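You operate a simulated robot arm through the tools that you are given. There is no shell and no other tool. Be economical: measure what you need, move in short steps, check, and stop when the job is done.

The job below is to be done with a simulated robot arm. You get a single attempt, and the scene is never put back.

TASK
Clamp the oil stand's 6 mm roller in its cradle and grease the roller's cap.
Fine: with the brush from the pot on the oil stand, grease from the red tin; put the brush back in that pot and the lid on the tin; the roller stays clamped. Set down upright: brush. A coat counts when it lies all over at full strength: go over it till it gets no stronger.

The check looks at the end state, three seconds after you hand in, the way a careful person would. Anything else that was tipped, shoved, dropped, spilled or broken makes it a failure. A push-on lid holds only when it is set on centred and level and pressed home; a screw cap is set on level and turned clockwise until tight.

THE ROBOT
A 6-joint arm with a two-finger parallel gripper, fixed in place. Base frame: the origin is at the foot of the arm, x ahead of it, y to its left, z up; the work surface is at about z = 80. Readings come in cm, degrees, newtons and seconds.
With the tool pointing down near the work surface it reaches from about 26 to 68 cm from the base axis. Its first joint turns from -66.0 to 66.0 degrees. Payload 2.9 kg.
The TCP is the grasp point between the finger pads, 3 cm short of the fingertips. In the tool frame z runs along the fingers and y along their closing line. The gripper opens to 11 cm. The fingers are 2 cm wide and 1 cm thick; the gripper's body (4.8 by 11.2 cm) begins 5.5 cm behind the TCP.
Orientation is that of the tool frame in the base frame, as a unit quaternion [w, x, y, z]. With the fingers straight down and closing along the base's y, the tool's x points along the base's -x, its y along +y and its z along -z.

THE INTERFACE
- The arm moves only by the tool move_arm. Its argument "plan" is a list of rows, each a list of 7 numbers: the turn, a rotation vector about the base's x, y, z in units of 5 degrees (1.0 is 5 degrees), then the shift along the base's x, y, z in units of 40 mm (1.0 is 40 mm), then the gripper command, from -1 (fully open) to 1 (shut), values between in proportion. In form: [[wx, wy, wz, dx, dy, dz, jaw], ...]. A call has 1 to 10 rows; each row shifts and turns the commanded pose from where the row before left it. A call with a number of a shift or a turn outside -1 to 1 is refused whole. A row lasts 0.2 s, in which the tool goes at most 5 cm and 8.6 degrees; a call with a longer step from one row to the next is refused whole, and so is a gripper value outside its range. A pose out of reach is approached as far as the arm can. The call stops where the force on the tool passes 90 N (or 10 N more than at its start, if that is more) or the arm is blocked; 0.2 s more then pass. Each finger travels about 10.8 cm/s and halts on what it meets, pressing with about 27 N; the grip force reading is that of the motor and also rises with nothing between the fingers. The clock runs only during rows and for 0.2 s after the last one: add rows that do not move to give the fingers time. It gives the time, the measured TCP pose, the force on the tool (base axes), the opening and the grip force at its end, in the units of the frame above (readings bear some noise), with the torque about the TCP (base axes, N m) and any sound that the robot's microphone picked up.
- Cameras (640 x 400 px; columns grow to the right, rows downward): "scene" is fixed at [8.48, 44.2, 137.79]; the picture's right is [-0.68, -0.73, 0.00], its down [-0.46, 0.43, -0.78] and it looks along [0.57, -0.53, -0.63] (base axes); focal length 273 px, centre (320, 200). "wrist" rides on the gripper at [7.2, 1.7, -10.3] in the tool frame; the picture's right is [-0.23, 0.97, 0.00], its down [-0.76, -0.18, -0.62] and it looks along [-0.61, -0.14, 0.78] (tool axes); focal length 222 px, centre (320, 200). There is no depth. A picture from a camera that has moved, and an enlarged one, comes with that camera's place and axes in the base frame and with its lens.
- camera(camera): a new picture of that camera. No time passes.
- enlarge(camera, box): a new picture of the part [left, top, right, bottom] of that camera's present view, enlarged. No time passes.
- sign_off(): hands the job in; it is judged then, once.

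Work in short steps. Places have to be worked out from the pictures, the camera data and where the tool is seen: move nearer, look again, correct. Check each grasp and each placing, and mend what went wrong. You have 120 turns and 64 pictures in all, those below and enlarged ones among them. Open the gripper and draw the arm clear of the work before you hand the job in, unless the task says otherwise; then end with one line.

The tools are called after "Emit:" as a command line: name --pt "numbers of a row" for each row, then --argument value for the rest, lists and objects as JSON in quotes. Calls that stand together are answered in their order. move_arm: Moves the arm, as the interface text tells. Its arguments: {"type":"object","properties":{"plan":{"type":"array","items":{"type":"array","items":{"type":"number"}}}},"required":["plan"]} The other tools are called the same way: camera (camera) takes a picture; enlarge (camera, box) takes an enlarged picture of a part of a camera's view; sign_off () hands the job in.

At the start:

```text
t: 0.0
tcp_pos: [44.04, 11.06, 117.31]
ee_rot: [0.0, 0.0, 1.0, 0.0]
force: [-0.5, 0.0, 0.2]
moment: [-0.01, 0.01, 0.03]
gripper_width: 11.02
grip_force: 0.2
```

scene: 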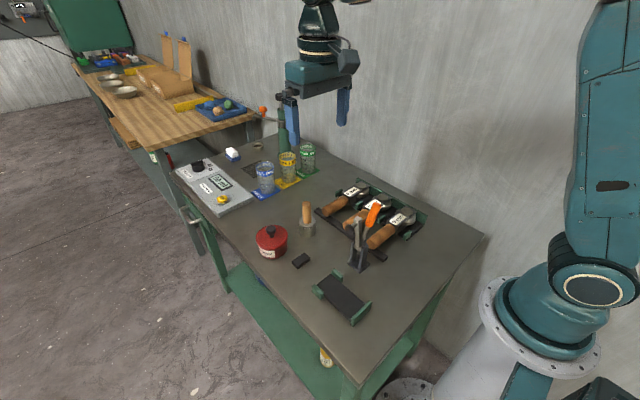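
wrist: 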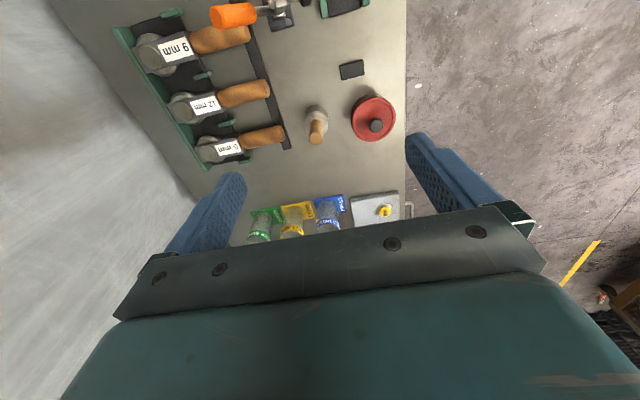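

I start by looking closer at the table from both cameras to identify the rollers, cradle, brush and tin.

Emit:
enlarge --camera "scene" --box '[240, 160, 480, 330]'

Emit:
enlarge --camera "wrist" --box '[100, 0, 420, 200]'

```text
2.35 times, centred on (360, 245) of scene
camera zoom: at [8.48, 44.2, 137.79], right [-0.68, -0.73, 0.0], down [-0.46, 0.43, -0.78], along [0.57, -0.53, -0.63], focal length 642 px, centre (226, 94)
```

zoom: 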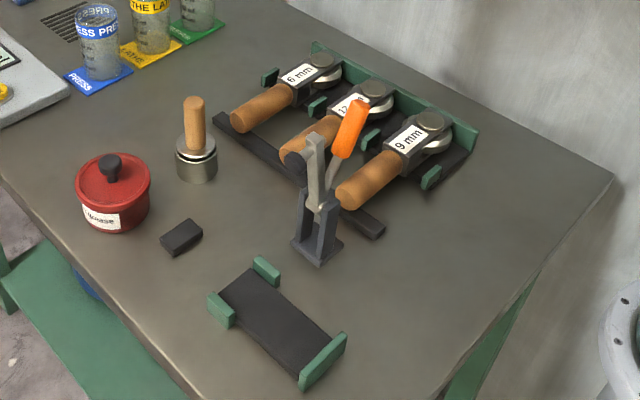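

```text
2.00 times, centred on (260, 100) of wrist
camera zoom: at [36.84, 12.74, 127.69], right [0.23, 0.97, 0.0], down [0.76, -0.18, 0.62], along [0.61, -0.14, -0.78], focal length 444 px, centre (440, 400)
```

zoom: 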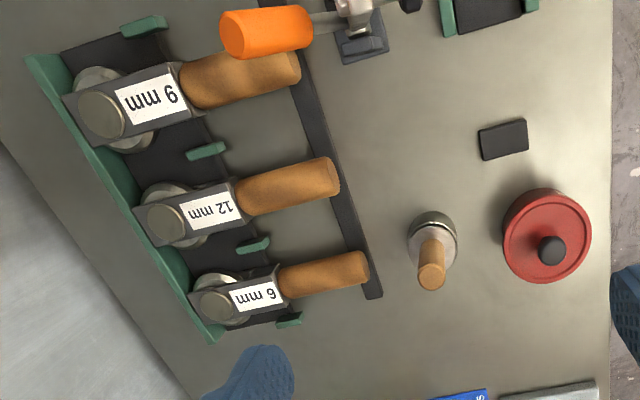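

The 6 mm roller lies in the rack at about x 53, y -16..1; the cradle is around (31,16) with the toggle clamp at (34,7). I move over the roller while turning the gripper 90° so the fingers close along x.

Emit:
move_arm --pt "0 0 1 0.25 -0.5 -0.4 -1" --pt "0 0 1 0.25 -0.5 -0.4 -1" --pt "0 0 1 0.25 -0.5 -0.4 -1" --pt "0 0 1 0.25 -0.5 -0.4 -1" --pt "0 0 1 0.25 -0.5 -0.4 -1" --pt "0 0 1 0.25 -0.5 -0.4 -1" --pt "0 0 1 0.25 -0.5 -0.4 -1" --pt "0 0 1 0.25 -0.5 -0.4 -1" --pt "0 0 1 0.12 -0.5 -0.4 -1"

Emit:
move_arm --pt "0 0 1 0 0 0 -1" --pt "0 0 1 0 0 0 -1" --pt "0 0 1 0 0 0 -1" --pt "0 0 1 0 0 0 -1" --pt "0 0 1 0 0 0 -1" --pt "0 0 1 0 0 0 -1" --pt "0 0 1 0 0 0 -1" --pt "0 0 1 0 0 0 -1" --pt "0 0 1 0 0 0 -1"

Emit:
camera --camera "wrist"

```text
t: 2.0
tcp_pos: [52.56, -7.03, 103.13]
ee_rot: [0.0, -0.384, 0.924, 0.0]
force: [1.6, 0.3, 0.1]
moment: [-0.01, -0.02, 0.02]
gripper_width: 10.98
grip_force: 0.0
```

```text
t: 4.0
tcp_pos: [52.47, -6.96, 102.96]
ee_rot: [0.0, 0.708, -0.707, 0.0]
force: [-0.1, 0.1, 0.4]
moment: [-0.02, -0.01, -0.03]
gripper_width: 10.99
grip_force: 0.1
```

```text
59 pictures are left
camera wrist: at [50.87, -14.17, 113.31], right [-0.97, 0.23, 0.0], down [0.18, 0.76, 0.62], along [0.14, 0.61, -0.78], focal length 222 px, centre (320, 200)
```

wrist: 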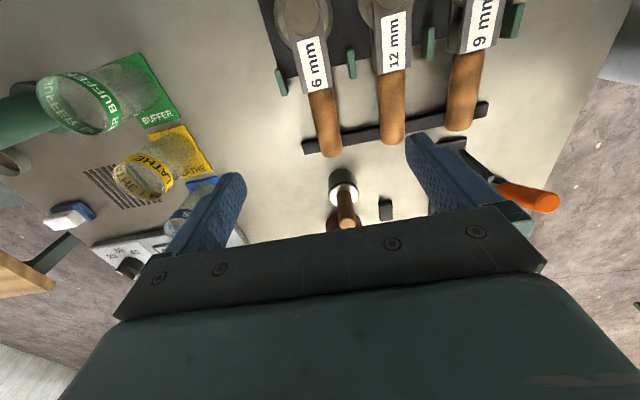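

The roller's centreline is x≈52.5 and the block-handle joint is at y≈-7.7. I zoom in to read heights, and on the clamp and cradle.

Emit:
enlarge --camera "scene" --box '[310, 170, 430, 245]'

Emit:
enlarge --camera "scene" --box '[305, 195, 405, 330]'

Emit:
enlarge --camera "wrist" --box '[240, 0, 400, 100]'

```text
5.33 times, centred on (370, 208) of scene
camera zoom: at [8.48, 44.2, 137.79], right [-0.68, -0.73, 0.0], down [-0.46, 0.43, -0.78], along [0.57, -0.53, -0.63], focal length 1456 px, centre (53, 160)
```

zoom: 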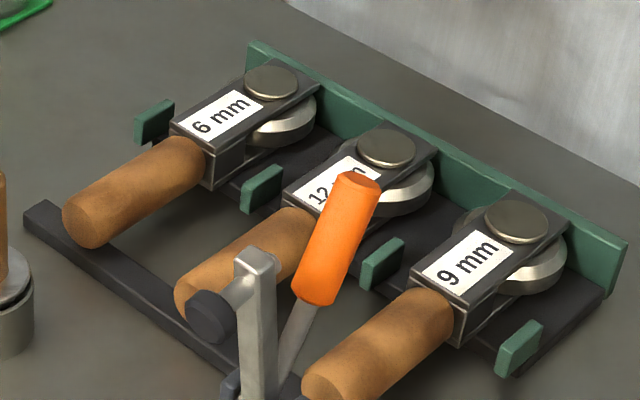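

```text
2.96 times, centred on (355, 262) of scene
camera zoom: at [8.48, 44.2, 137.79], right [-0.68, -0.73, 0.0], down [-0.46, 0.43, -0.78], along [0.57, -0.53, -0.63], focal length 809 px, centre (216, 15)
```

zoom: 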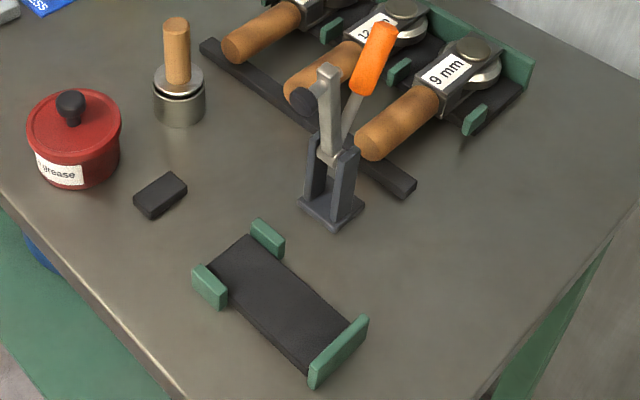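

```text
4.00 times, centred on (320, 50) of wrist
camera zoom: at [50.87, -14.17, 113.31], right [-0.97, 0.23, 0.0], down [0.18, 0.76, 0.62], along [0.14, 0.61, -0.78], focal length 888 px, centre (320, 800)
```

zoom: 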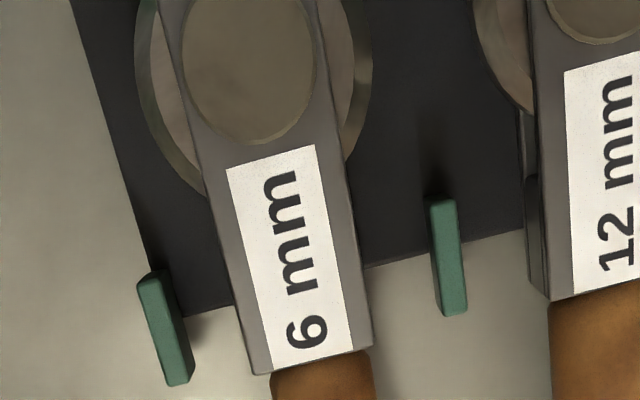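

The roller block is ~3.5 cm wide, top about z 85, centreline x≈52.4; I'll grip it at y≈-10.2 above the prongs. First descend to z≈90 with jaws at ~4.8 cm.

Emit:
move_arm --pt "0 0 0 0 -0.4 -0.8 0.12" --pt "0 0 0 0 -0.4 -0.8 0.12" --pt "0 0 0 0 0 -0.8 0.12" --pt "0 0 0 0 0 -0.5 0.12" --pt "0 0 0 0 0 0 0.12"

Emit:
camera --camera "wrist"

Emit:
enlarge --camera "scene" --box '[310, 140, 430, 245]'

```text
t: 5.2
tcp_pos: [52.61, -10.14, 91.44]
ee_rot: [0.0, 0.708, -0.706, 0.0]
force: [-0.3, -0.9, 0.0]
moment: [-0.01, -0.01, 0.0]
gripper_width: 4.84
grip_force: 0.1
```

```text
55 pictures are left
camera wrist: at [50.88, -17.49, 101.79], right [-0.97, 0.23, 0.0], down [0.18, 0.76, 0.62], along [0.14, 0.61, -0.78], focal length 222 px, centre (320, 200)
```

wrist: 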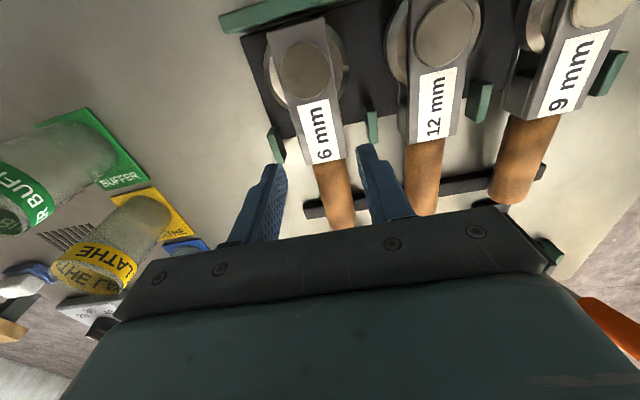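

```text
3.81 times, centred on (370, 192) of scene
camera zoom: at [8.48, 44.2, 137.79], right [-0.68, -0.73, 0.0], down [-0.46, 0.43, -0.78], along [0.57, -0.53, -0.63], focal length 1040 px, centre (130, 229)
```

zoom: 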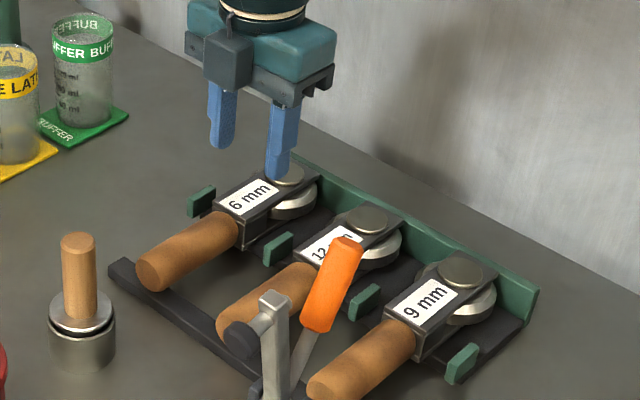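

The fingers straddle the block well. Descend to z≈86 in small steps and close.

Emit:
move_arm --pt "0 0 0 -0.02 0 -0.5 0.12" --pt "0 0 0 0 0 -0.5 0.12" --pt "0 0 0 0 0 -0.36 0.12" --pt "0 0 0 0 0 0 0.12"

Emit:
camera --camera "wrist"

```text
t: 6.2
tcp_pos: [52.42, -10.09, 86.04]
ee_rot: [0.0, -0.707, 0.708, 0.0]
force: [0.5, 0.9, 0.8]
moment: [0.05, 0.0, 0.01]
gripper_width: 4.85
grip_force: 0.0
```

```text
53 pictures are left
camera wrist: at [50.78, -17.35, 96.29], right [-0.97, 0.23, 0.0], down [0.18, 0.76, 0.62], along [0.14, 0.61, -0.78], focal length 222 px, centre (320, 200)
```

wrist: 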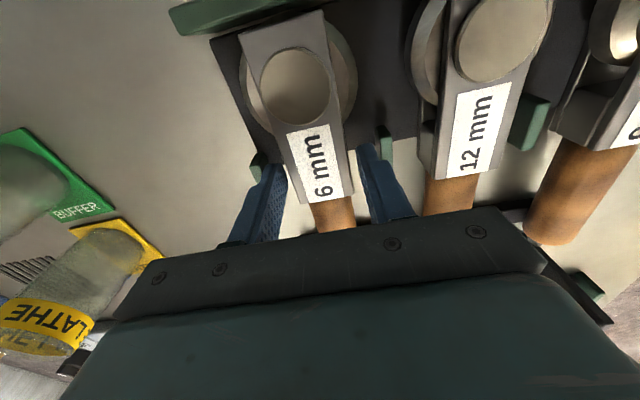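

Fingers straddle the block; close.

Emit:
move_arm --pt "0 0 0 0 0 -0.05 0.12" --pt "0 0 0 0 0 0 0.6" --pt "0 0 0 0 0 0 0.6" --pt "0 0 0 0 0 0 0.6"

Emit:
move_arm --pt "0 0 0 0 0 0.12 0.8" --pt "0 0 0 0 0 0.12 0.8" --pt "0 0 0 0 0 0 0.8"

Emit:
camera --camera "wrist"

```text
t: 7.2
tcp_pos: [52.4, -10.08, 85.67]
ee_rot: [0.0, 0.707, -0.707, 0.0]
force: [-1.8, 0.0, 3.2]
moment: [-0.03, 0.15, -0.03]
gripper_width: 3.78
grip_force: 27.2
```

```text
t: 8.0
tcp_pos: [52.34, -10.02, 86.69]
ee_rot: [0.0, 0.707, -0.707, -0.001]
force: [0.2, 0.2, -4.6]
moment: [-0.03, 0.0, -0.01]
gripper_width: 3.78
grip_force: 27.0
```

```text
52 pictures are left
camera wrist: at [50.8, -17.45, 97.03], right [-0.97, 0.23, 0.0], down [0.18, 0.76, 0.62], along [0.14, 0.61, -0.78], focal length 222 px, centre (320, 200)
```

wrist: 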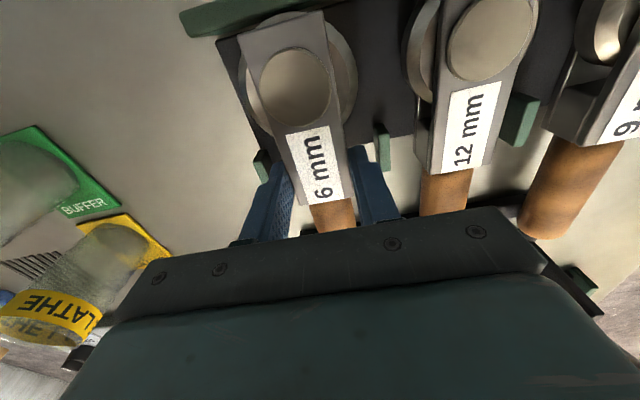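

Lifted cleanly (about 0.47 kg, no torque). I raise it high, then turn -90° while travelling to above the cradle.

Emit:
move_arm --pt "0 0 0 0 0 0.6 0.8" --pt "0 0 0 0 0 0.9 0.8" --pt "0 0 0 0 0 0.9 0.8" --pt "0 0 0 0 0 0.9 0.8" --pt "0 0 0 0 0 0.9 0.8" --pt "0 0 0 0 0 0.9 0.8" --pt "0 0 0 0 0 0 0.8"

Emit:
move_arm --pt "0 0 -1 -0.254 0.365 0 0.8" --pt "0 0 -1 -0.254 0.365 0 0.8" --pt "0 0 -1 -0.254 0.365 0 0.8" --pt "0 0 -1 -0.254 0.365 0 0.8" --pt "0 0 -1 -0.254 0.365 0 0.8" --pt "0 0 -1 -0.254 0.365 0 0.8" --pt "0 0 -1 -0.254 0.365 0 0.8" --pt "0 0 -1 -0.254 0.365 0 0.8" --pt "0 0 -1 -0.254 0.365 0 0.8"

Emit:
move_arm --pt "0 0 -1 -0.254 0.365 0 0.8" --pt "0 0 -1 -0.254 0.365 0 0.8" --pt "0 0 -1 -0.254 0.365 0 0.8" --pt "0 0 -1 -0.254 0.365 0 0.8" --pt "0 0 -1 -0.254 0.365 0 0.8" --pt "0 0 -1 -0.254 0.365 0 0.8" --pt "0 0 -1 -0.254 0.365 0 0.8" --pt "0 0 -1 -0.254 0.365 0 0.8" --pt "0 0 -1 -0.254 0.365 0 0.8" --pt "0 0 0 0 0 0 0.8"

Emit:
camera --camera "wrist"

Emit:
camera --camera "scene"

```text
t: 9.6
tcp_pos: [52.54, -10.06, 107.22]
ee_rot: [0.0, 0.707, -0.707, -0.001]
force: [0.1, 0.1, -4.2]
moment: [-0.01, 0.01, 0.02]
gripper_width: 3.77
grip_force: 27.1
```

```text
t: 11.6
tcp_pos: [43.28, 3.07, 106.99]
ee_rot: [0.001, -0.382, 0.924, 0.0]
force: [0.5, -0.2, -4.6]
moment: [-0.01, 0.04, 0.03]
gripper_width: 3.83
grip_force: 27.4
```

```text
t: 13.8
tcp_pos: [34.13, 16.25, 107.09]
ee_rot: [0.0, 0.001, 1.0, 0.0]
force: [0.3, -0.2, -5.0]
moment: [0.01, 0.01, 0.0]
gripper_width: 3.78
grip_force: 26.9
```

```text
51 pictures are left
camera wrist: at [26.87, 17.86, 117.39], right [0.23, 0.97, 0.0], down [0.76, -0.18, 0.62], along [0.61, -0.14, -0.78], focal length 222 px, centre (320, 200)
```

wrist: 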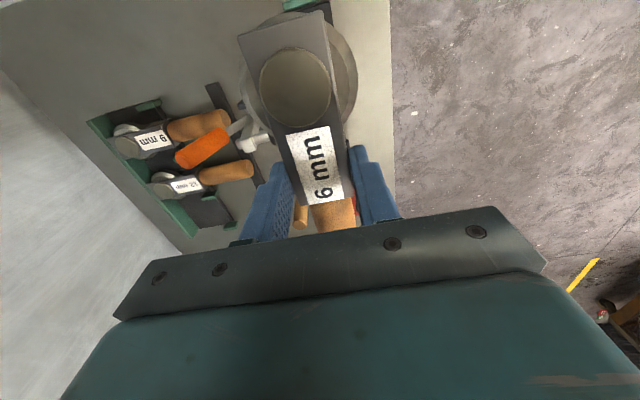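

```text
50 pictures are left
```

scene: 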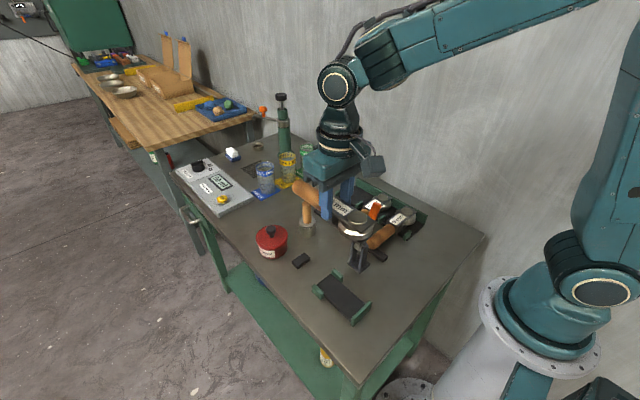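

Cradle is hidden under the tool in the wrist view; I zoom the scene view on it for precise geometry.

Emit:
enlarge --camera "scene" --box '[306, 265, 378, 329]'

Emit:
move_arm --pt "0 0 0 0 0.7 0 0.8" --pt "0 0 0 0 0.7 0 0.8" --pt "0 0 0 0 0.7 0 0.8" --pt "0 0 0 0 0.7 0 0.8" --pt "0 0 0 0 0 0 0.8"

Emit:
camera --camera "wrist"

```text
6.25 times, centred on (342, 297) of scene
camera zoom: at [8.49, 44.21, 137.79], right [-0.68, -0.73, 0.0], down [-0.46, 0.43, -0.78], along [0.57, -0.53, -0.63], focal length 1706 px, centre (182, -406)
```

zoom: 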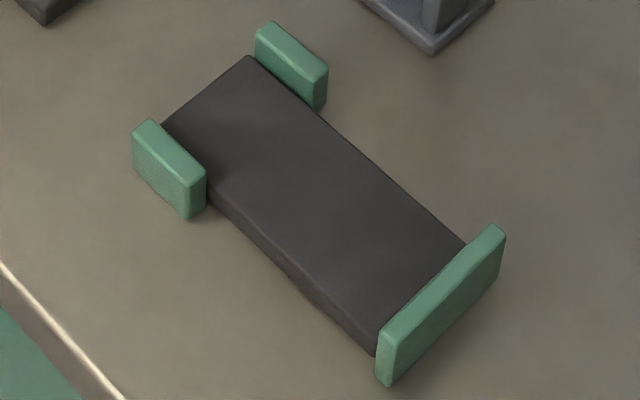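

```text
t: 15.0
tcp_pos: [34.0, 27.34, 106.93]
ee_rot: [0.0, 0.0, 1.0, 0.0]
force: [-0.5, -0.7, -4.1]
moment: [0.02, 0.01, 0.0]
gripper_width: 3.8
grip_force: 27.0
```

```text
48 pictures are left
camera wrist: at [26.89, 28.95, 117.39], right [0.23, 0.97, 0.0], down [0.76, -0.18, 0.62], along [0.61, -0.14, -0.78], focal length 222 px, centre (320, 200)
```

wrist: 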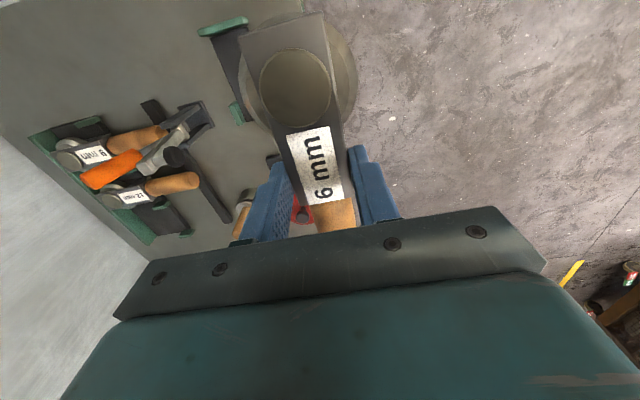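

The open clamp's pad sits near (34.1, 12, 96.5); the gripper body (±5.6 cm in y) would hit it when placing upright. I'll return the roller to its rack spot and regrip it with the gripper tilted 30° toward the handle, so the body clears the clamp.

Emit:
move_arm --pt "0 0 1 0.2556 -0.519 0 0.8" --pt "0 0 1 0.2556 -0.519 0 0.8" --pt "0 0 1 0.2556 -0.519 0 0.8" --pt "0 0 1 0.2556 -0.519 0 0.8" --pt "0 0 1 0.2556 -0.519 0 0.8" --pt "0 0 1 0.2556 -0.519 0 0.8" --pt "0 0 1 0.2556 -0.519 0 0.8" --pt "0 0 1 0.2556 -0.519 0 0.8" --pt "0 0 1 0.2556 -0.519 0 0.8"

Emit:
move_arm --pt "0 0 1 0.2556 -0.519 0 0.8" --pt "0 0 1 0.2556 -0.519 0 0.8" --pt "0 0 1 0.2556 -0.519 0 0.8" --pt "0 0 1 0.2556 -0.519 0 0.8" --pt "0 0 1 0.2556 -0.519 0 0.8" --pt "0 0 1 0.2556 -0.519 0 0.8" --pt "0 0 1 0.2556 -0.519 0 0.8" --pt "0 0 1 0.2556 -0.519 0 0.8" --pt "0 0 1 0.2556 -0.519 0 0.8" --pt "0 0 0 0 0 0 0.8"

```text
t: 17.0
tcp_pos: [43.42, 8.63, 107.16]
ee_rot: [-0.001, -0.383, 0.924, 0.0]
force: [0.4, -0.3, -4.2]
moment: [-0.02, 0.03, 0.02]
gripper_width: 3.79
grip_force: 27.2
```

```text
t: 19.2
tcp_pos: [52.48, -10.01, 107.19]
ee_rot: [0.0, 0.707, -0.707, 0.0]
force: [-0.2, 0.3, -5.5]
moment: [-0.03, -0.01, -0.02]
gripper_width: 3.77
grip_force: 26.6
```

Back above the rack slot; descend by the lifted amount, slowly at the end.

Emit:
move_arm --pt "0 0 0 -0.03 -0.03 -0.9 0.8" --pt "0 0 0 0 0 -0.9 0.8" --pt "0 0 0 0 0 -0.9 0.8" --pt "0 0 0 0 0 -0.9 0.8" --pt "0 0 0 0 0 -0.9 0.8" --pt "0 0 0 0 0 -0.5 0.8" --pt "0 0 0 0 0 -0.2 0.8" --pt "0 0 0 0 0 0 0.8"

Emit:
move_arm --pt "0 0 0 0 0 -0.07 0.8" --pt "0 0 0 0 0 -0.05 0.8" --pt "0 0 0 0 0 0 0.8"

Emit:
camera --camera "wrist"

```text
t: 21.0
tcp_pos: [52.43, -9.99, 86.07]
ee_rot: [0.001, 0.708, -0.706, 0.0]
force: [-0.3, -0.1, -5.0]
moment: [-0.02, 0.03, 0.01]
gripper_width: 3.77
grip_force: 27.2
```

```text
t: 21.8
tcp_pos: [52.27, -10.05, 85.78]
ee_rot: [0.0, -0.707, 0.707, 0.0]
force: [-2.4, 2.1, 3.2]
moment: [0.15, 0.15, 0.0]
gripper_width: 3.8
grip_force: 26.9
```

```text
47 pictures are left
camera wrist: at [50.71, -17.37, 96.14], right [-0.97, 0.23, 0.0], down [0.18, 0.76, 0.62], along [0.14, 0.61, -0.78], focal length 222 px, centre (320, 200)
```

wrist: 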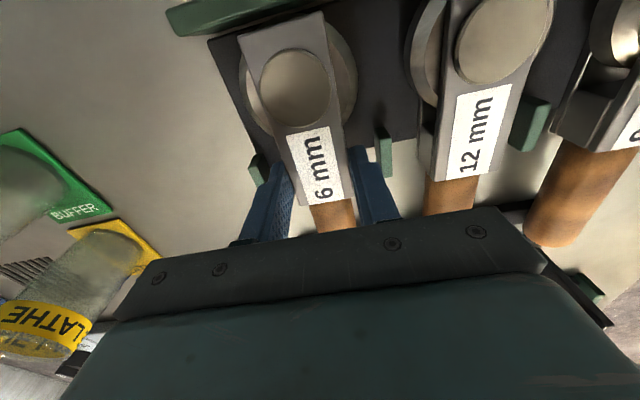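

Seated again. Open slightly, rise 6 cm, tilt 30° (body toward handle) and come back down at y≈-9.5.

Emit:
move_arm --pt "0 0 0 0 0 0 0.12" --pt "0 0 0 0 0 0 0.12" --pt "0 0 0 0 0 0.5 0.12" --pt "0 0 0 0 0 1 0.12" --pt "-1 0 0 0 0.07 0 0.12" --pt "-1 0 0 0 0.07 0 0.12" --pt "-1 0 0 0 0 0 0.12" --pt "-1 0 0 0 0 0 0.12" --pt "-1 0 0 0 0 0 0.12" --pt "-1 0 0 0 0 0 0.12"

Emit:
move_arm --pt "0 0 0 0.02 0 -0.6 0.12" --pt "0 0 0 0 0 -0.6 0.12" --pt "0 0 0 0 0 0 0.12"

Emit:
camera --camera "wrist"

```text
t: 24.0
tcp_pos: [52.2, -9.67, 91.76]
ee_rot: [0.184, 0.683, -0.683, 0.184]
force: [-0.3, 1.0, -0.1]
moment: [-0.02, 0.01, -0.01]
gripper_width: 4.84
grip_force: 0.0
```

```text
t: 24.8
tcp_pos: [52.41, -9.75, 86.9]
ee_rot: [0.182, 0.683, -0.683, 0.184]
force: [0.5, 0.2, 0.0]
moment: [0.0, -0.01, 0.05]
gripper_width: 4.89
grip_force: 0.1
```

```text
46 pictures are left
camera wrist: at [50.74, -10.91, 99.53], right [-0.97, 0.2, -0.11], down [0.18, 0.97, 0.16], along [0.14, 0.13, -0.98], focal length 222 px, centre (320, 200)
```

wrist: 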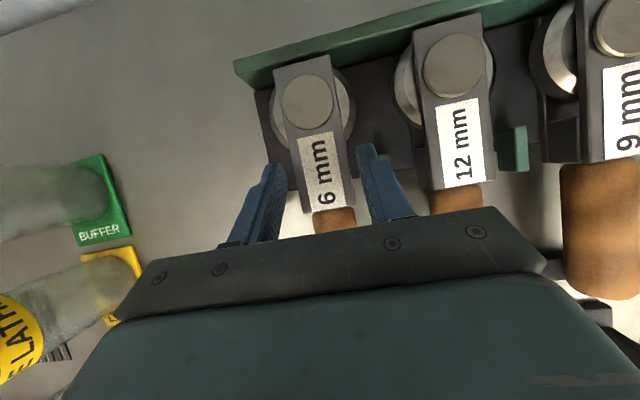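

Good straddle; descend the last ~0.9 cm and close.

Emit:
move_arm --pt "0 0 0 0 0.06 -0.24 0.12" --pt "0 0 0 0 0 0 0.12" --pt "0 0 0 0 0 0 0.8" --pt "0 0 0 0 0 0 0.8" --pt "0 0 0 0 0 0 0.8"

Emit:
move_arm --pt "0 0 0 0 0 0.12 0.8" --pt "0 0 0 0 0 0.12 0.8" --pt "0 0 0 0 0 0.6 0.8" --pt "0 0 0 0 0 0.9 0.8" --pt "0 0 0 0 0 0.9 0.8" --pt "0 0 0 0 0 0.9 0.8" --pt "0 0 0 0 0 0.9 0.8" --pt "0 0 0 0 0 0.9 0.8" --pt "0 0 0 0 0 0 0.8"

Emit:
camera --camera "wrist"

```text
t: 26.0
tcp_pos: [52.49, -9.42, 85.95]
ee_rot: [0.184, 0.683, -0.683, 0.183]
force: [-0.3, 0.0, -0.5]
moment: [-0.03, -0.01, 0.01]
gripper_width: 3.79
grip_force: 27.2
```

```text
t: 28.0
tcp_pos: [52.45, -9.2, 107.57]
ee_rot: [0.183, 0.684, -0.682, 0.183]
force: [-0.2, -0.2, -3.6]
moment: [-0.01, 0.02, -0.01]
gripper_width: 3.82
grip_force: 27.2
```

```text
45 pictures are left
camera wrist: at [50.79, -10.46, 120.04], right [-0.97, 0.2, -0.11], down [0.18, 0.97, 0.16], along [0.14, 0.13, -0.98], focal length 222 px, centre (320, 200)
```

wrist: 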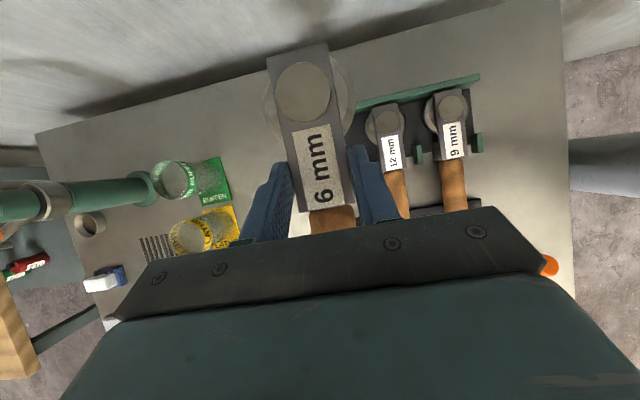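

Gripped well. Swing to above the cradle with the -90° turn.

Emit:
move_arm --pt "0 0 -1 -0.2556 0.364 0 0.8" --pt "0 0 -1 -0.2556 0.364 0 0.8" --pt "0 0 -1 -0.2556 0.364 0 0.8" --pt "0 0 -1 -0.2556 0.364 0 0.8" --pt "0 0 -1 -0.2556 0.364 0 0.8" --pt "0 0 -1 -0.2556 0.364 0 0.8" --pt "0 0 -1 -0.2556 0.364 0 0.8" --pt "0 0 -1 -0.2556 0.364 0 0.8" --pt "0 0 -1 -0.2556 0.364 0 0.8"

Emit:
move_arm --pt "0 0 -1 -0.2556 0.364 0 0.8" --pt "0 0 -1 -0.2556 0.364 0 0.8" --pt "0 0 -1 -0.2556 0.364 0 0.8" --pt "0 0 -1 -0.2556 0.364 0 0.8" --pt "0 0 -1 -0.2556 0.364 0 0.8" --pt "0 0 -1 -0.2556 0.364 0 0.8" --pt "0 0 -1 -0.2556 0.364 0 0.8" --pt "0 0 -1 -0.2556 0.364 0 0.8" --pt "0 0 -1 -0.2556 0.364 0 0.8" --pt "0 0 0 0 0 0 0.8"

Emit:
camera --camera "wrist"

Emit:
camera --camera "scene"

```text
t: 30.0
tcp_pos: [41.49, 3.24, 105.6]
ee_rot: [-0.238, -0.37, 0.893, -0.099]
force: [-0.1, 0.4, -4.1]
moment: [0.0, 0.02, 0.0]
gripper_width: 3.78
grip_force: 26.8
out of reach, approached as far as the arm can: row 5, 6, 7, 8
```

```text
t: 32.2
tcp_pos: [32.19, 16.34, 105.41]
ee_rot: [-0.259, 0.0, 0.966, 0.0]
force: [-0.5, -0.4, -4.9]
moment: [-0.02, -0.03, 0.03]
gripper_width: 3.78
grip_force: 27.0
out of reach, approached as far as the arm can: row 1
```

```text
44 pictures are left
camera wrist: at [31.21, 17.97, 118.09], right [0.2, 0.97, -0.11], down [0.97, -0.18, 0.16], along [0.13, -0.14, -0.98], focal length 222 px, centre (320, 200)
```

wrist: 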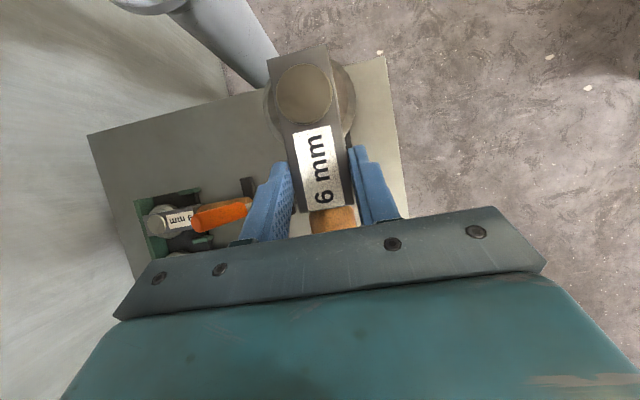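

```text
43 pictures are left
```

scene: 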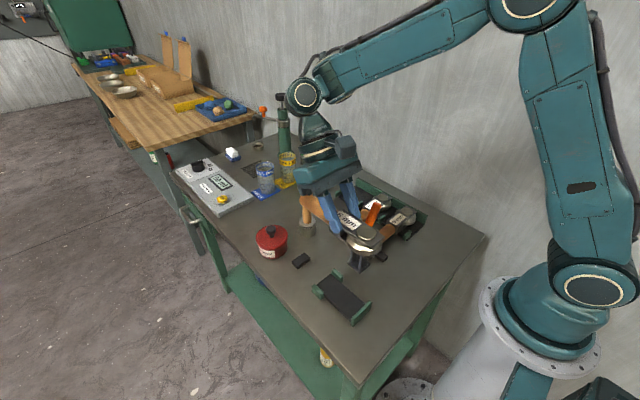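

Above the cradle. I move to a point 12 cm back along the tilted tool axis from the seat, so I can slide in along that axis and keep clear of the clamp pad.

Emit:
move_arm --pt "0 0 0 0.65 0.06 0 0.8" --pt "0 0 0 0.65 0.06 0 0.8" --pt "0 0 0 0.665 0 0 0.8" --pt "0 0 0 0 0 -0.75 0.8" --pt "0 0 0 0 0 -0.75 0.8" --pt "0 0 0 0 0 -0.75 0.8" --pt "0 0 0 0 0 0 0.8"

Emit:
camera --camera "wrist"

Emit:
enlarge --camera "scene" --box '[270, 150, 430, 330]'

```text
t: 33.8
tcp_pos: [38.39, 16.17, 94.54]
ee_rot: [-0.259, 0.001, 0.966, 0.0]
force: [-1.0, 0.4, -3.7]
moment: [0.03, -0.03, 0.0]
gripper_width: 3.77
grip_force: 26.9
out of reach, approached as far as the arm can: row 2, 3
```

```text
42 pictures are left
camera wrist: at [37.27, 17.78, 107.08], right [0.2, 0.97, -0.11], down [0.97, -0.18, 0.16], along [0.13, -0.14, -0.98], focal length 222 px, centre (320, 200)
```

wrist: 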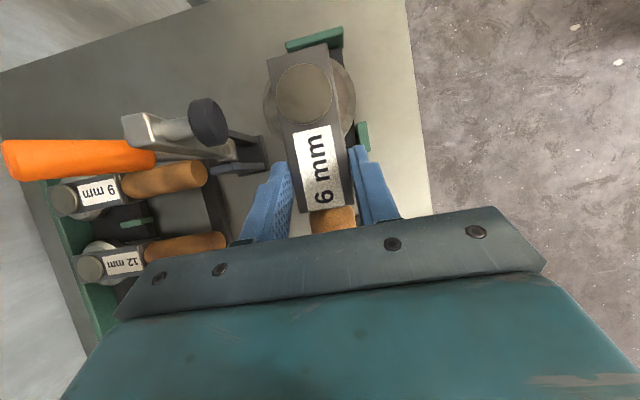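

```text
2.22 times, centred on (350, 240) of scene
camera zoom: at [8.49, 44.21, 137.79], right [-0.68, -0.73, 0.0], down [-0.46, 0.43, -0.78], along [0.57, -0.53, -0.63], focal length 607 px, centre (253, 111)
```

zoom: 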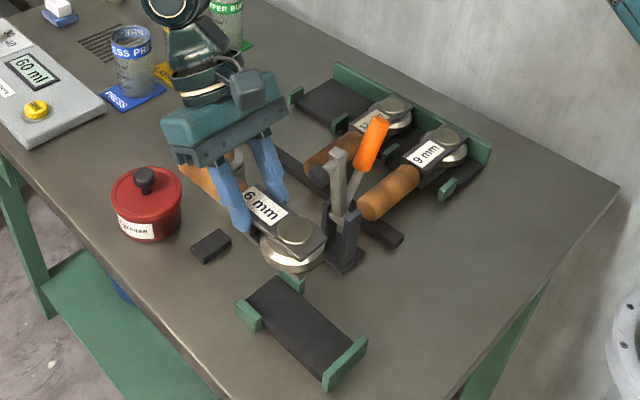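

Cradle centre y is ≈16.9, back wall inner face x≈25. Correct laterally then slide in along the tool axis to about 1 cm above seating.

Emit:
move_arm --pt "0 0 0 0.11 0.18 0 0.8" --pt "0 0 0 -0.27 0 -0.47 0.8" --pt "0 0 0 -0.27 0 -0.47 0.8" --pt "0 0 0 -0.27 0 -0.47 0.8" --pt "0 0 0 -0.27 0 -0.46 0.8" --pt "0 0 0 0 0 0 0.8"

Emit:
camera --camera "wrist"

Emit:
enlarge --camera "scene" --box '[290, 200, 400, 330]'

```text
t: 35.2
tcp_pos: [34.25, 16.94, 86.93]
ee_rot: [-0.259, 0.0, 0.966, 0.0]
force: [-0.3, 0.7, -5.7]
moment: [0.02, -0.02, 0.01]
gripper_width: 3.78
grip_force: 27.1
```

```text
40 pictures are left
camera wrist: at [33.21, 18.61, 99.58], right [0.2, 0.97, -0.11], down [0.97, -0.18, 0.16], along [0.13, -0.14, -0.98], focal length 222 px, centre (320, 200)
```

wrist: 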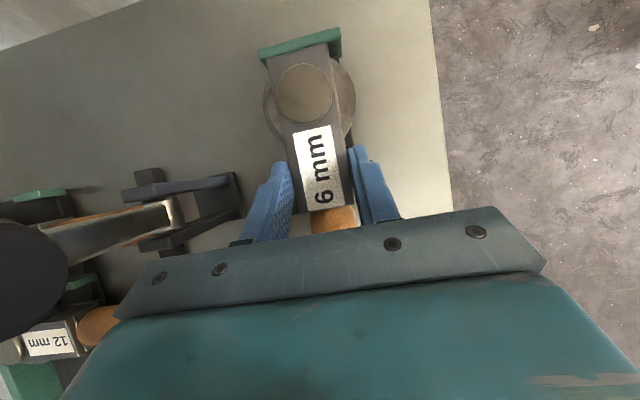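

```text
3.08 times, centred on (345, 265) of scene
camera zoom: at [8.49, 44.21, 137.79], right [-0.68, -0.73, 0.0], down [-0.46, 0.43, -0.78], along [0.57, -0.53, -0.63], focal length 840 px, centre (243, 0)
```

zoom: 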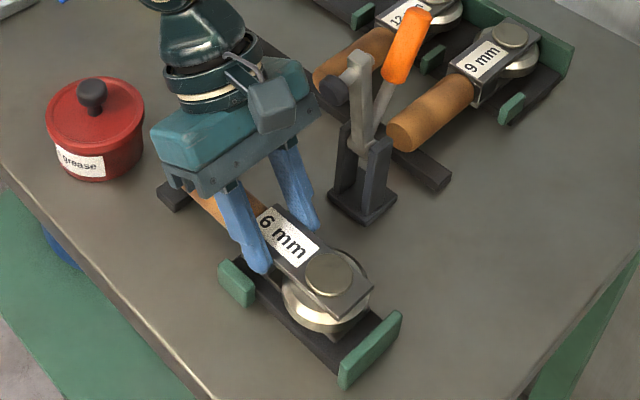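

Head is over the plate with ~2 cm to the back wall, centred between prongs. Lower gently ~0.9 cm with slight -x.

Emit:
move_arm --pt "0 0 0 -0.1 0 -0.1 0.8" --pt "0 0 0 -0.02 0 -0.1 0.8" --pt "0 0 0 0 0 0 0.8"

Emit:
move_arm --pt "0 0 0 0 0 -0.04 0.8" --pt "0 0 0 0 0 -0.03 0.8" --pt "0 0 0 0 0 0 0.8"

```text
t: 36.0
tcp_pos: [33.81, 16.9, 86.29]
ee_rot: [-0.258, 0.0, 0.966, 0.0]
force: [0.0, -0.2, -5.3]
moment: [-0.01, -0.01, 0.0]
gripper_width: 3.78
grip_force: 27.2
```

```text
t: 36.8
tcp_pos: [33.83, 17.11, 86.05]
ee_rot: [-0.26, 0.0, 0.966, 0.0]
force: [-2.0, -0.1, 9.0]
moment: [-0.24, -0.09, -0.05]
gripper_width: 3.8
grip_force: 26.8
```

Contact felt. Open slightly and check the seat.

Emit:
move_arm --pt "0 0 0 0 0 0 0.1" --pt "0 0 0 0 0 0 0.1" --pt "0 0 0 0 0 0 0.1"

Emit:
move_arm --pt "0 0 0 0.2 0 0.35 0.1" --pt "0 0 0 0.27 0 0.47 0.1" --pt "0 0 0 0.27 0 0.47 0.1" --pt "0 0 0 0.27 0 0.47 0.1" --pt "0 0 0 0.27 0 0.47 0.1"

Emit:
enlarge --camera "scene" --box '[290, 200, 400, 330]'

Emit:
camera --camera "wrist"

```text
t: 37.6
tcp_pos: [33.85, 17.01, 86.02]
ee_rot: [-0.259, 0.0, 0.966, 0.0]
force: [0.0, 0.0, -0.2]
moment: [0.04, 0.0, -0.03]
gripper_width: 4.95
grip_force: 0.1
```

```text
t: 38.8
tcp_pos: [38.89, 16.84, 94.87]
ee_rot: [-0.259, 0.0, 0.966, 0.0]
force: [0.4, 0.8, -0.7]
moment: [0.01, -0.01, 0.02]
gripper_width: 4.95
grip_force: 0.1
```

```text
3.08 times, centred on (345, 265) of scene
camera zoom: at [8.48, 44.2, 137.79], right [-0.68, -0.73, 0.0], down [-0.46, 0.43, -0.78], along [0.57, -0.53, -0.63], focal length 840 px, centre (243, 0)
```

zoom: 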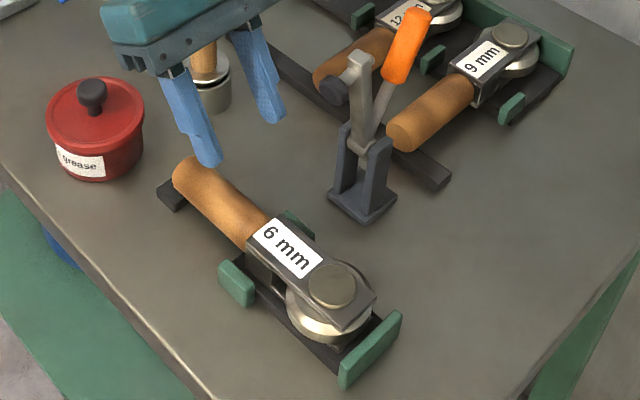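

```text
37 pictures are left
camera wrist: at [37.87, 18.45, 107.43], right [0.2, 0.97, -0.11], down [0.97, -0.18, 0.16], along [0.13, -0.14, -0.98], focal length 222 px, centre (320, 200)
```

wrist: 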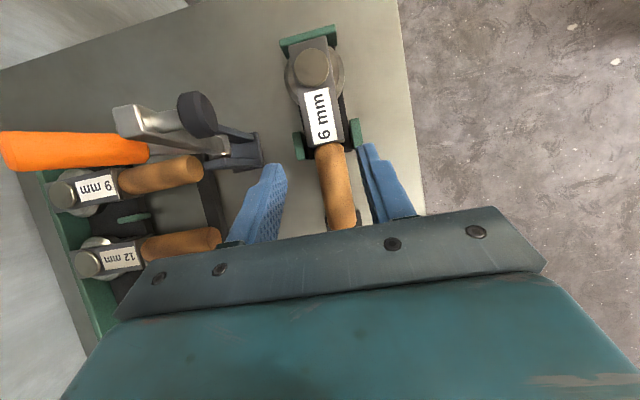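

Roller seated with its handle on the rest block. Now I zoom into the clamp's linkage to learn how it moves.

Emit:
enlarge --camera "scene" --box '[335, 195, 395, 277]'

Emit:
enlarge --camera "wrist" --box '[80, 60, 300, 200]'

```text
4.88 times, centred on (365, 236) of scene
camera zoom: at [8.48, 44.2, 137.79], right [-0.68, -0.73, 0.0], down [-0.46, 0.43, -0.78], along [0.57, -0.53, -0.63], focal length 1332 px, centre (100, 24)
```

zoom: 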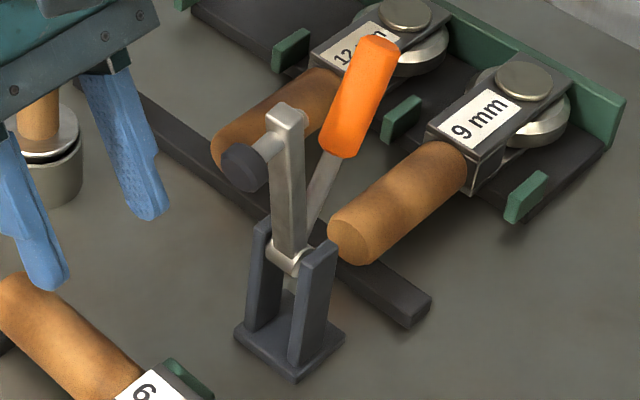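

```text
2.86 times, centred on (190, 130) of wrist
camera zoom: at [37.87, 18.45, 107.43], right [0.2, 0.97, -0.11], down [0.97, -0.18, 0.16], along [0.13, -0.14, -0.98], focal length 635 px, centre (691, 400)
```

zoom: 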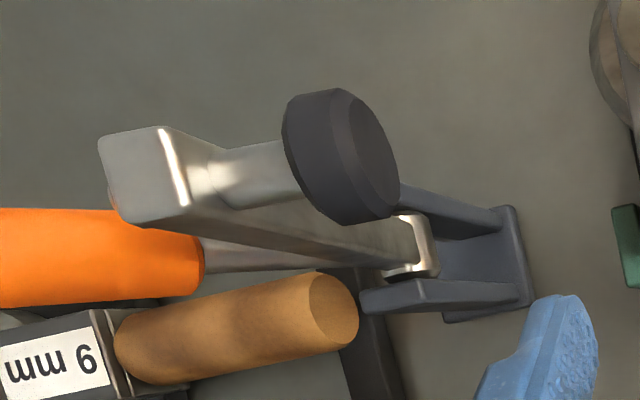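

The bar and handle share one hub (axis along x), so closing means swinging the handle over toward +y. I'll grip the orange handle with fingers closing along x and carry it round the arc. First rise, untilt, and turn +90° above the handle.

Emit:
move_arm --pt "0 0 0 0 0 0.9 0.1" --pt "0 -1 0 0 0 0.9 0" --pt "0 -1 0 0 0 0.9 -0.1" --pt "0 -1 0 0 0 0.9 -0.1" --pt "0 -1 0 0 0 0.6 -0.1" --pt "0 -1 0 0 0 0 -0.1" --pt "0 -1 0 0 0 0 -0.1" --pt "0 0 0 0 0 0 -0.1"

Emit:
move_arm --pt "0 0 1 0 -0.17 0 -0.1" --pt "0 0 1 0 -0.17 0 -0.1" --pt "0 0 1 0 -0.17 0 -0.1" --pt "0 0 1 0 -0.17 0 -0.1" --pt "0 0 1 0 -0.17 0 -0.1" --pt "0 0 1 0 -0.17 0 -0.1" --pt "0 0 1 0 -0.17 0 -0.1" --pt "0 0 1 0 -0.17 0 -0.1" --pt "0 0 1 0 -0.17 0 -0.1"

Emit:
move_arm --pt "0 0 1 0 -0.17 0 -0.1" --pt "0 0 1 0 -0.17 0 -0.1" --pt "0 0 1 0 -0.17 0 -0.1" --pt "0 0 1 0 -0.17 0 -0.1" --pt "0 0 1 0 -0.17 0 -0.1" --pt "0 0 1 0 -0.17 0 -0.1" --pt "0 0 1 0 -0.17 0 -0.1" --pt "0 0 1 0 -0.17 0 -0.1" --pt "0 0 1 0 -0.17 0 -0.1" --pt "0 0 0 0 0 0 -0.1"

Emit:
camera --camera "wrist"

```text
t: 40.6
tcp_pos: [38.99, 16.92, 111.68]
ee_rot: [0.001, 0.0, 1.0, 0.0]
force: [-0.1, -0.2, -0.5]
moment: [-0.03, 0.01, 0.02]
gripper_width: 6.05
grip_force: 0.0
```

```text
t: 42.6
tcp_pos: [39.11, 10.83, 111.6]
ee_rot: [-0.001, -0.383, 0.924, 0.0]
force: [-0.3, -0.2, -0.4]
moment: [-0.01, -0.02, -0.02]
gripper_width: 6.04
grip_force: 0.1
```

```text
t: 44.8
tcp_pos: [38.94, 4.66, 111.58]
ee_rot: [0.0, 0.708, -0.706, 0.001]
force: [0.8, -0.6, -0.1]
moment: [0.01, -0.02, 0.01]
gripper_width: 6.05
grip_force: 0.0
```

```text
34 pictures are left
camera wrist: at [37.33, -2.7, 121.97], right [-0.97, 0.23, 0.0], down [0.18, 0.76, 0.62], along [0.14, 0.61, -0.78], focal length 222 px, centre (320, 200)
```

wrist: 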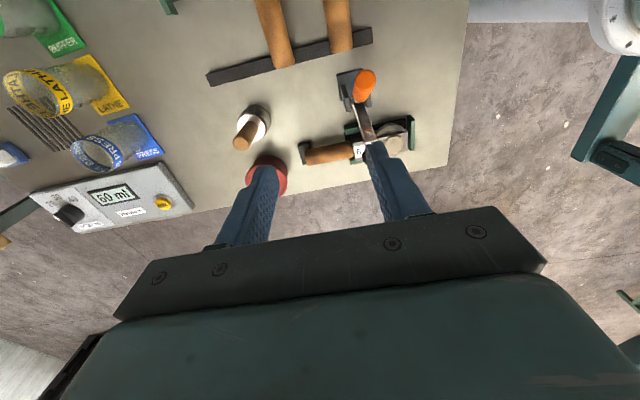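

Handle top computed at (34.2, 2.8, 99). Move over it and descend around it.

Emit:
move_arm --pt "0 0 0 -0.6 -0.08 0 -0.1" --pt "0 0 0 -0.6 -0.07 0 -0.1" --pt "0 0 0 0 0 -0.8 -0.1" --pt "0 0 0 0 0 -0.8 -0.1" --pt "0 0 0 0 0 -0.8 -0.1" --pt "0 0 0 0 0 0 -0.1"

Emit:
camera --camera "wrist"

```text
t: 46.2
tcp_pos: [34.06, 3.97, 102.06]
ee_rot: [0.001, 0.707, -0.707, 0.0]
force: [-0.7, -0.8, 0.0]
moment: [0.0, 0.03, 0.0]
gripper_width: 6.04
grip_force: 0.1
```

```text
33 pictures are left
camera wrist: at [32.46, -3.33, 112.31], right [-0.97, 0.23, 0.0], down [0.18, 0.76, 0.62], along [0.14, 0.61, -0.78], focal length 222 px, centre (320, 200)
```

wrist: 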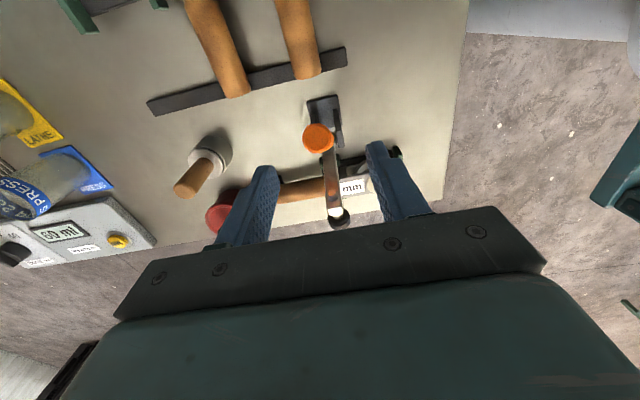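

Handle is centred between the fingers; descend to z≈96.3 and grip.

Emit:
move_arm --pt "0 0 0 -0.02 -0.12 -0.5 -0.1" --pt "0 0 0 0 0 -0.5 -0.1" --pt "0 0 0 0 0 -0.43 -0.1" --pt "0 0 0 0 0 0 0.9" --pt "0 0 0 0 0 0 0.9" --pt "0 0 0 0 0 0 0.9"

Emit:
enlarge --camera "scene" --box '[310, 160, 420, 290]'

```text
t: 47.6
tcp_pos: [34.07, 3.53, 96.37]
ee_rot: [0.001, 0.708, -0.707, 0.0]
force: [5.4, -0.9, -5.1]
moment: [-0.07, 0.0, 0.13]
gripper_width: 1.98
grip_force: 44.9
```

```text
3.08 times, centred on (365, 225) of scene
camera zoom: at [8.5, 44.2, 137.79], right [-0.68, -0.73, 0.0], down [-0.46, 0.43, -0.78], along [0.57, -0.53, -0.63], focal length 840 px, centre (182, 123)
```

zoom: 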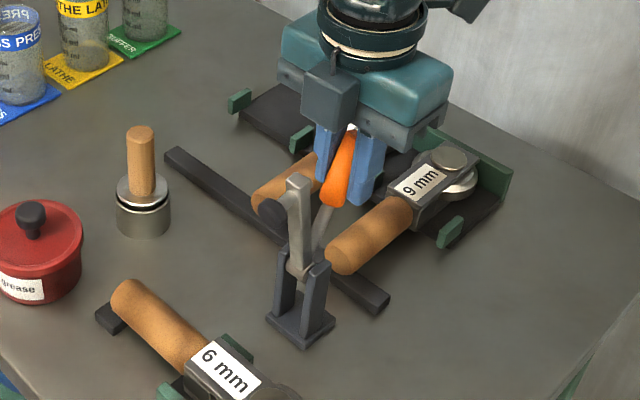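

Gripped. Try a first small swing of ~15° toward +y and watch the forces.

Emit:
move_arm --pt "0 0 0 0.02 0.19 0.08 0.9" --pt "0 0 0 0 0.2 0.07 0.9" --pt "0 0 0 0 0.2 0.05 0.9" --pt "0 0 0 0 0 0 0.9"

Emit:
enlarge --camera "scene" --box '[310, 160, 420, 290]'

```text
t: 48.6
tcp_pos: [34.07, 5.77, 97.09]
ee_rot: [-0.002, -0.706, 0.709, 0.0]
force: [-6.0, -17.3, -6.9]
moment: [-1.68, -0.6, -0.26]
gripper_width: 1.92
grip_force: 45.2
```

```text
3.08 times, centred on (365, 225) of scene
camera zoom: at [8.47, 44.16, 137.81], right [-0.68, -0.73, 0.0], down [-0.46, 0.43, -0.78], along [0.57, -0.53, -0.63], focal length 840 px, centre (182, 123)
```

zoom: 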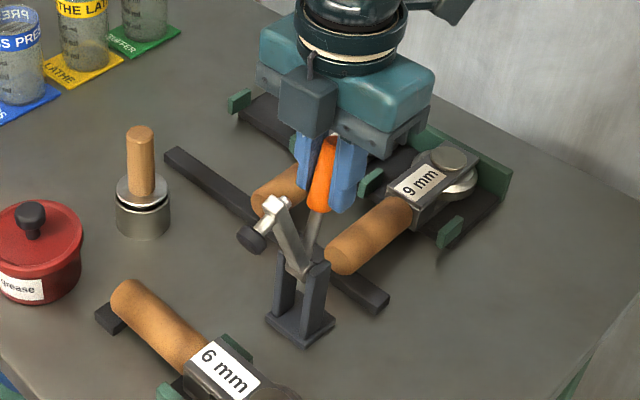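

The bar swings down faster than the handle. Continue the arc another ~12°.

Emit:
move_arm --pt "0 0 0 0 0.16 0.03 0.9" --pt "0 0 0 0 0.16 0.01 0.9" --pt "0 0 0 0 0.16 0 0.9" --pt "0 0 0 0 0 0 0.9"

Emit:
enlarge --camera "scene" --box '[310, 160, 420, 290]'

```text
t: 49.6
tcp_pos: [34.0, 7.73, 97.37]
ee_rot: [-0.004, -0.706, 0.708, -0.001]
force: [-19.5, -20.5, 16.5]
moment: [-1.88, -0.1, -0.41]
gripper_width: 1.93
grip_force: 45.1
```

```text
3.08 times, centred on (365, 225) of scene
camera zoom: at [8.41, 44.15, 137.82], right [-0.68, -0.73, 0.0], down [-0.46, 0.43, -0.78], along [0.57, -0.53, -0.63], focal length 840 px, centre (182, 123)
```

zoom: 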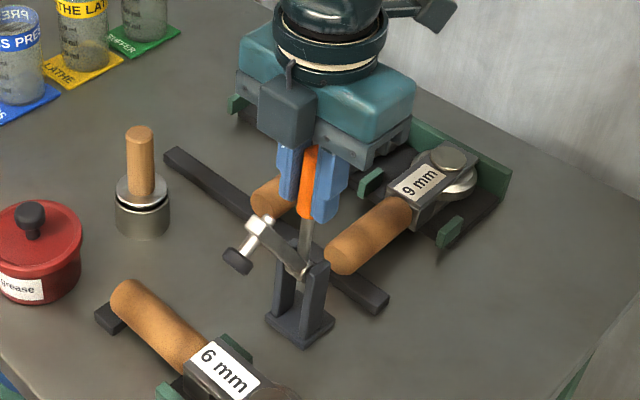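

Pad torsion is building up; I rotate the gripper with the handle (leaning +y) to relieve it, then continue.

Emit:
move_arm --pt "-1 0 0 -0.02 0 0 0.9" --pt "-1 0 0 -0.02 0 0 0.9" --pt "-1 0 0 0 0 0 0.9" --pt "-1 0 0 0 0 0 0.9" --pt "0 0 0 0 0 0 0.9"

Emit:
move_arm --pt "-1 0 0 0 0.18 -0.02 0.9" --pt "-1 0 0 0 0.18 -0.04 0.9" --pt "-1 0 0 0 0.18 -0.06 0.9" --pt "0 0 0 0 0 0 0.9"

Emit:
enlarge --camera "scene" --box '[310, 160, 420, 290]'

```text
t: 50.8
tcp_pos: [33.99, 8.08, 97.3]
ee_rot: [0.122, 0.698, -0.695, 0.121]
force: [-11.0, 16.8, -5.6]
moment: [1.78, -0.58, 0.1]
gripper_width: 1.96
grip_force: 45.1
```

```text
t: 51.8
tcp_pos: [33.94, 10.26, 96.84]
ee_rot: [0.212, 0.675, -0.674, 0.213]
force: [-2.2, 20.3, 14.0]
moment: [1.53, 0.75, -0.31]
gripper_width: 1.95
grip_force: 45.1
```

```text
3.08 times, centred on (365, 225) of scene
camera zoom: at [8.46, 44.25, 137.78], right [-0.68, -0.73, 0.0], down [-0.46, 0.43, -0.78], along [0.57, -0.53, -0.63], focal length 840 px, centre (182, 123)
```

zoom: 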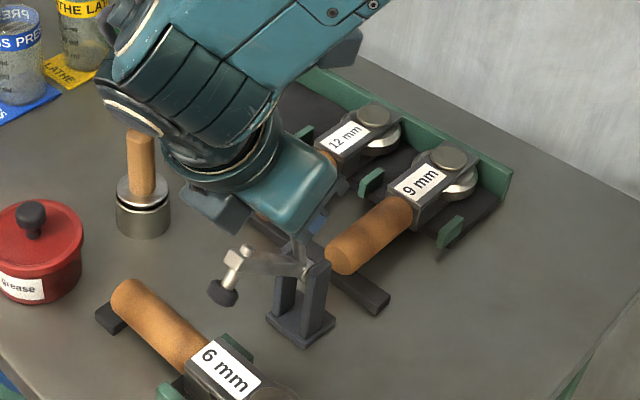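

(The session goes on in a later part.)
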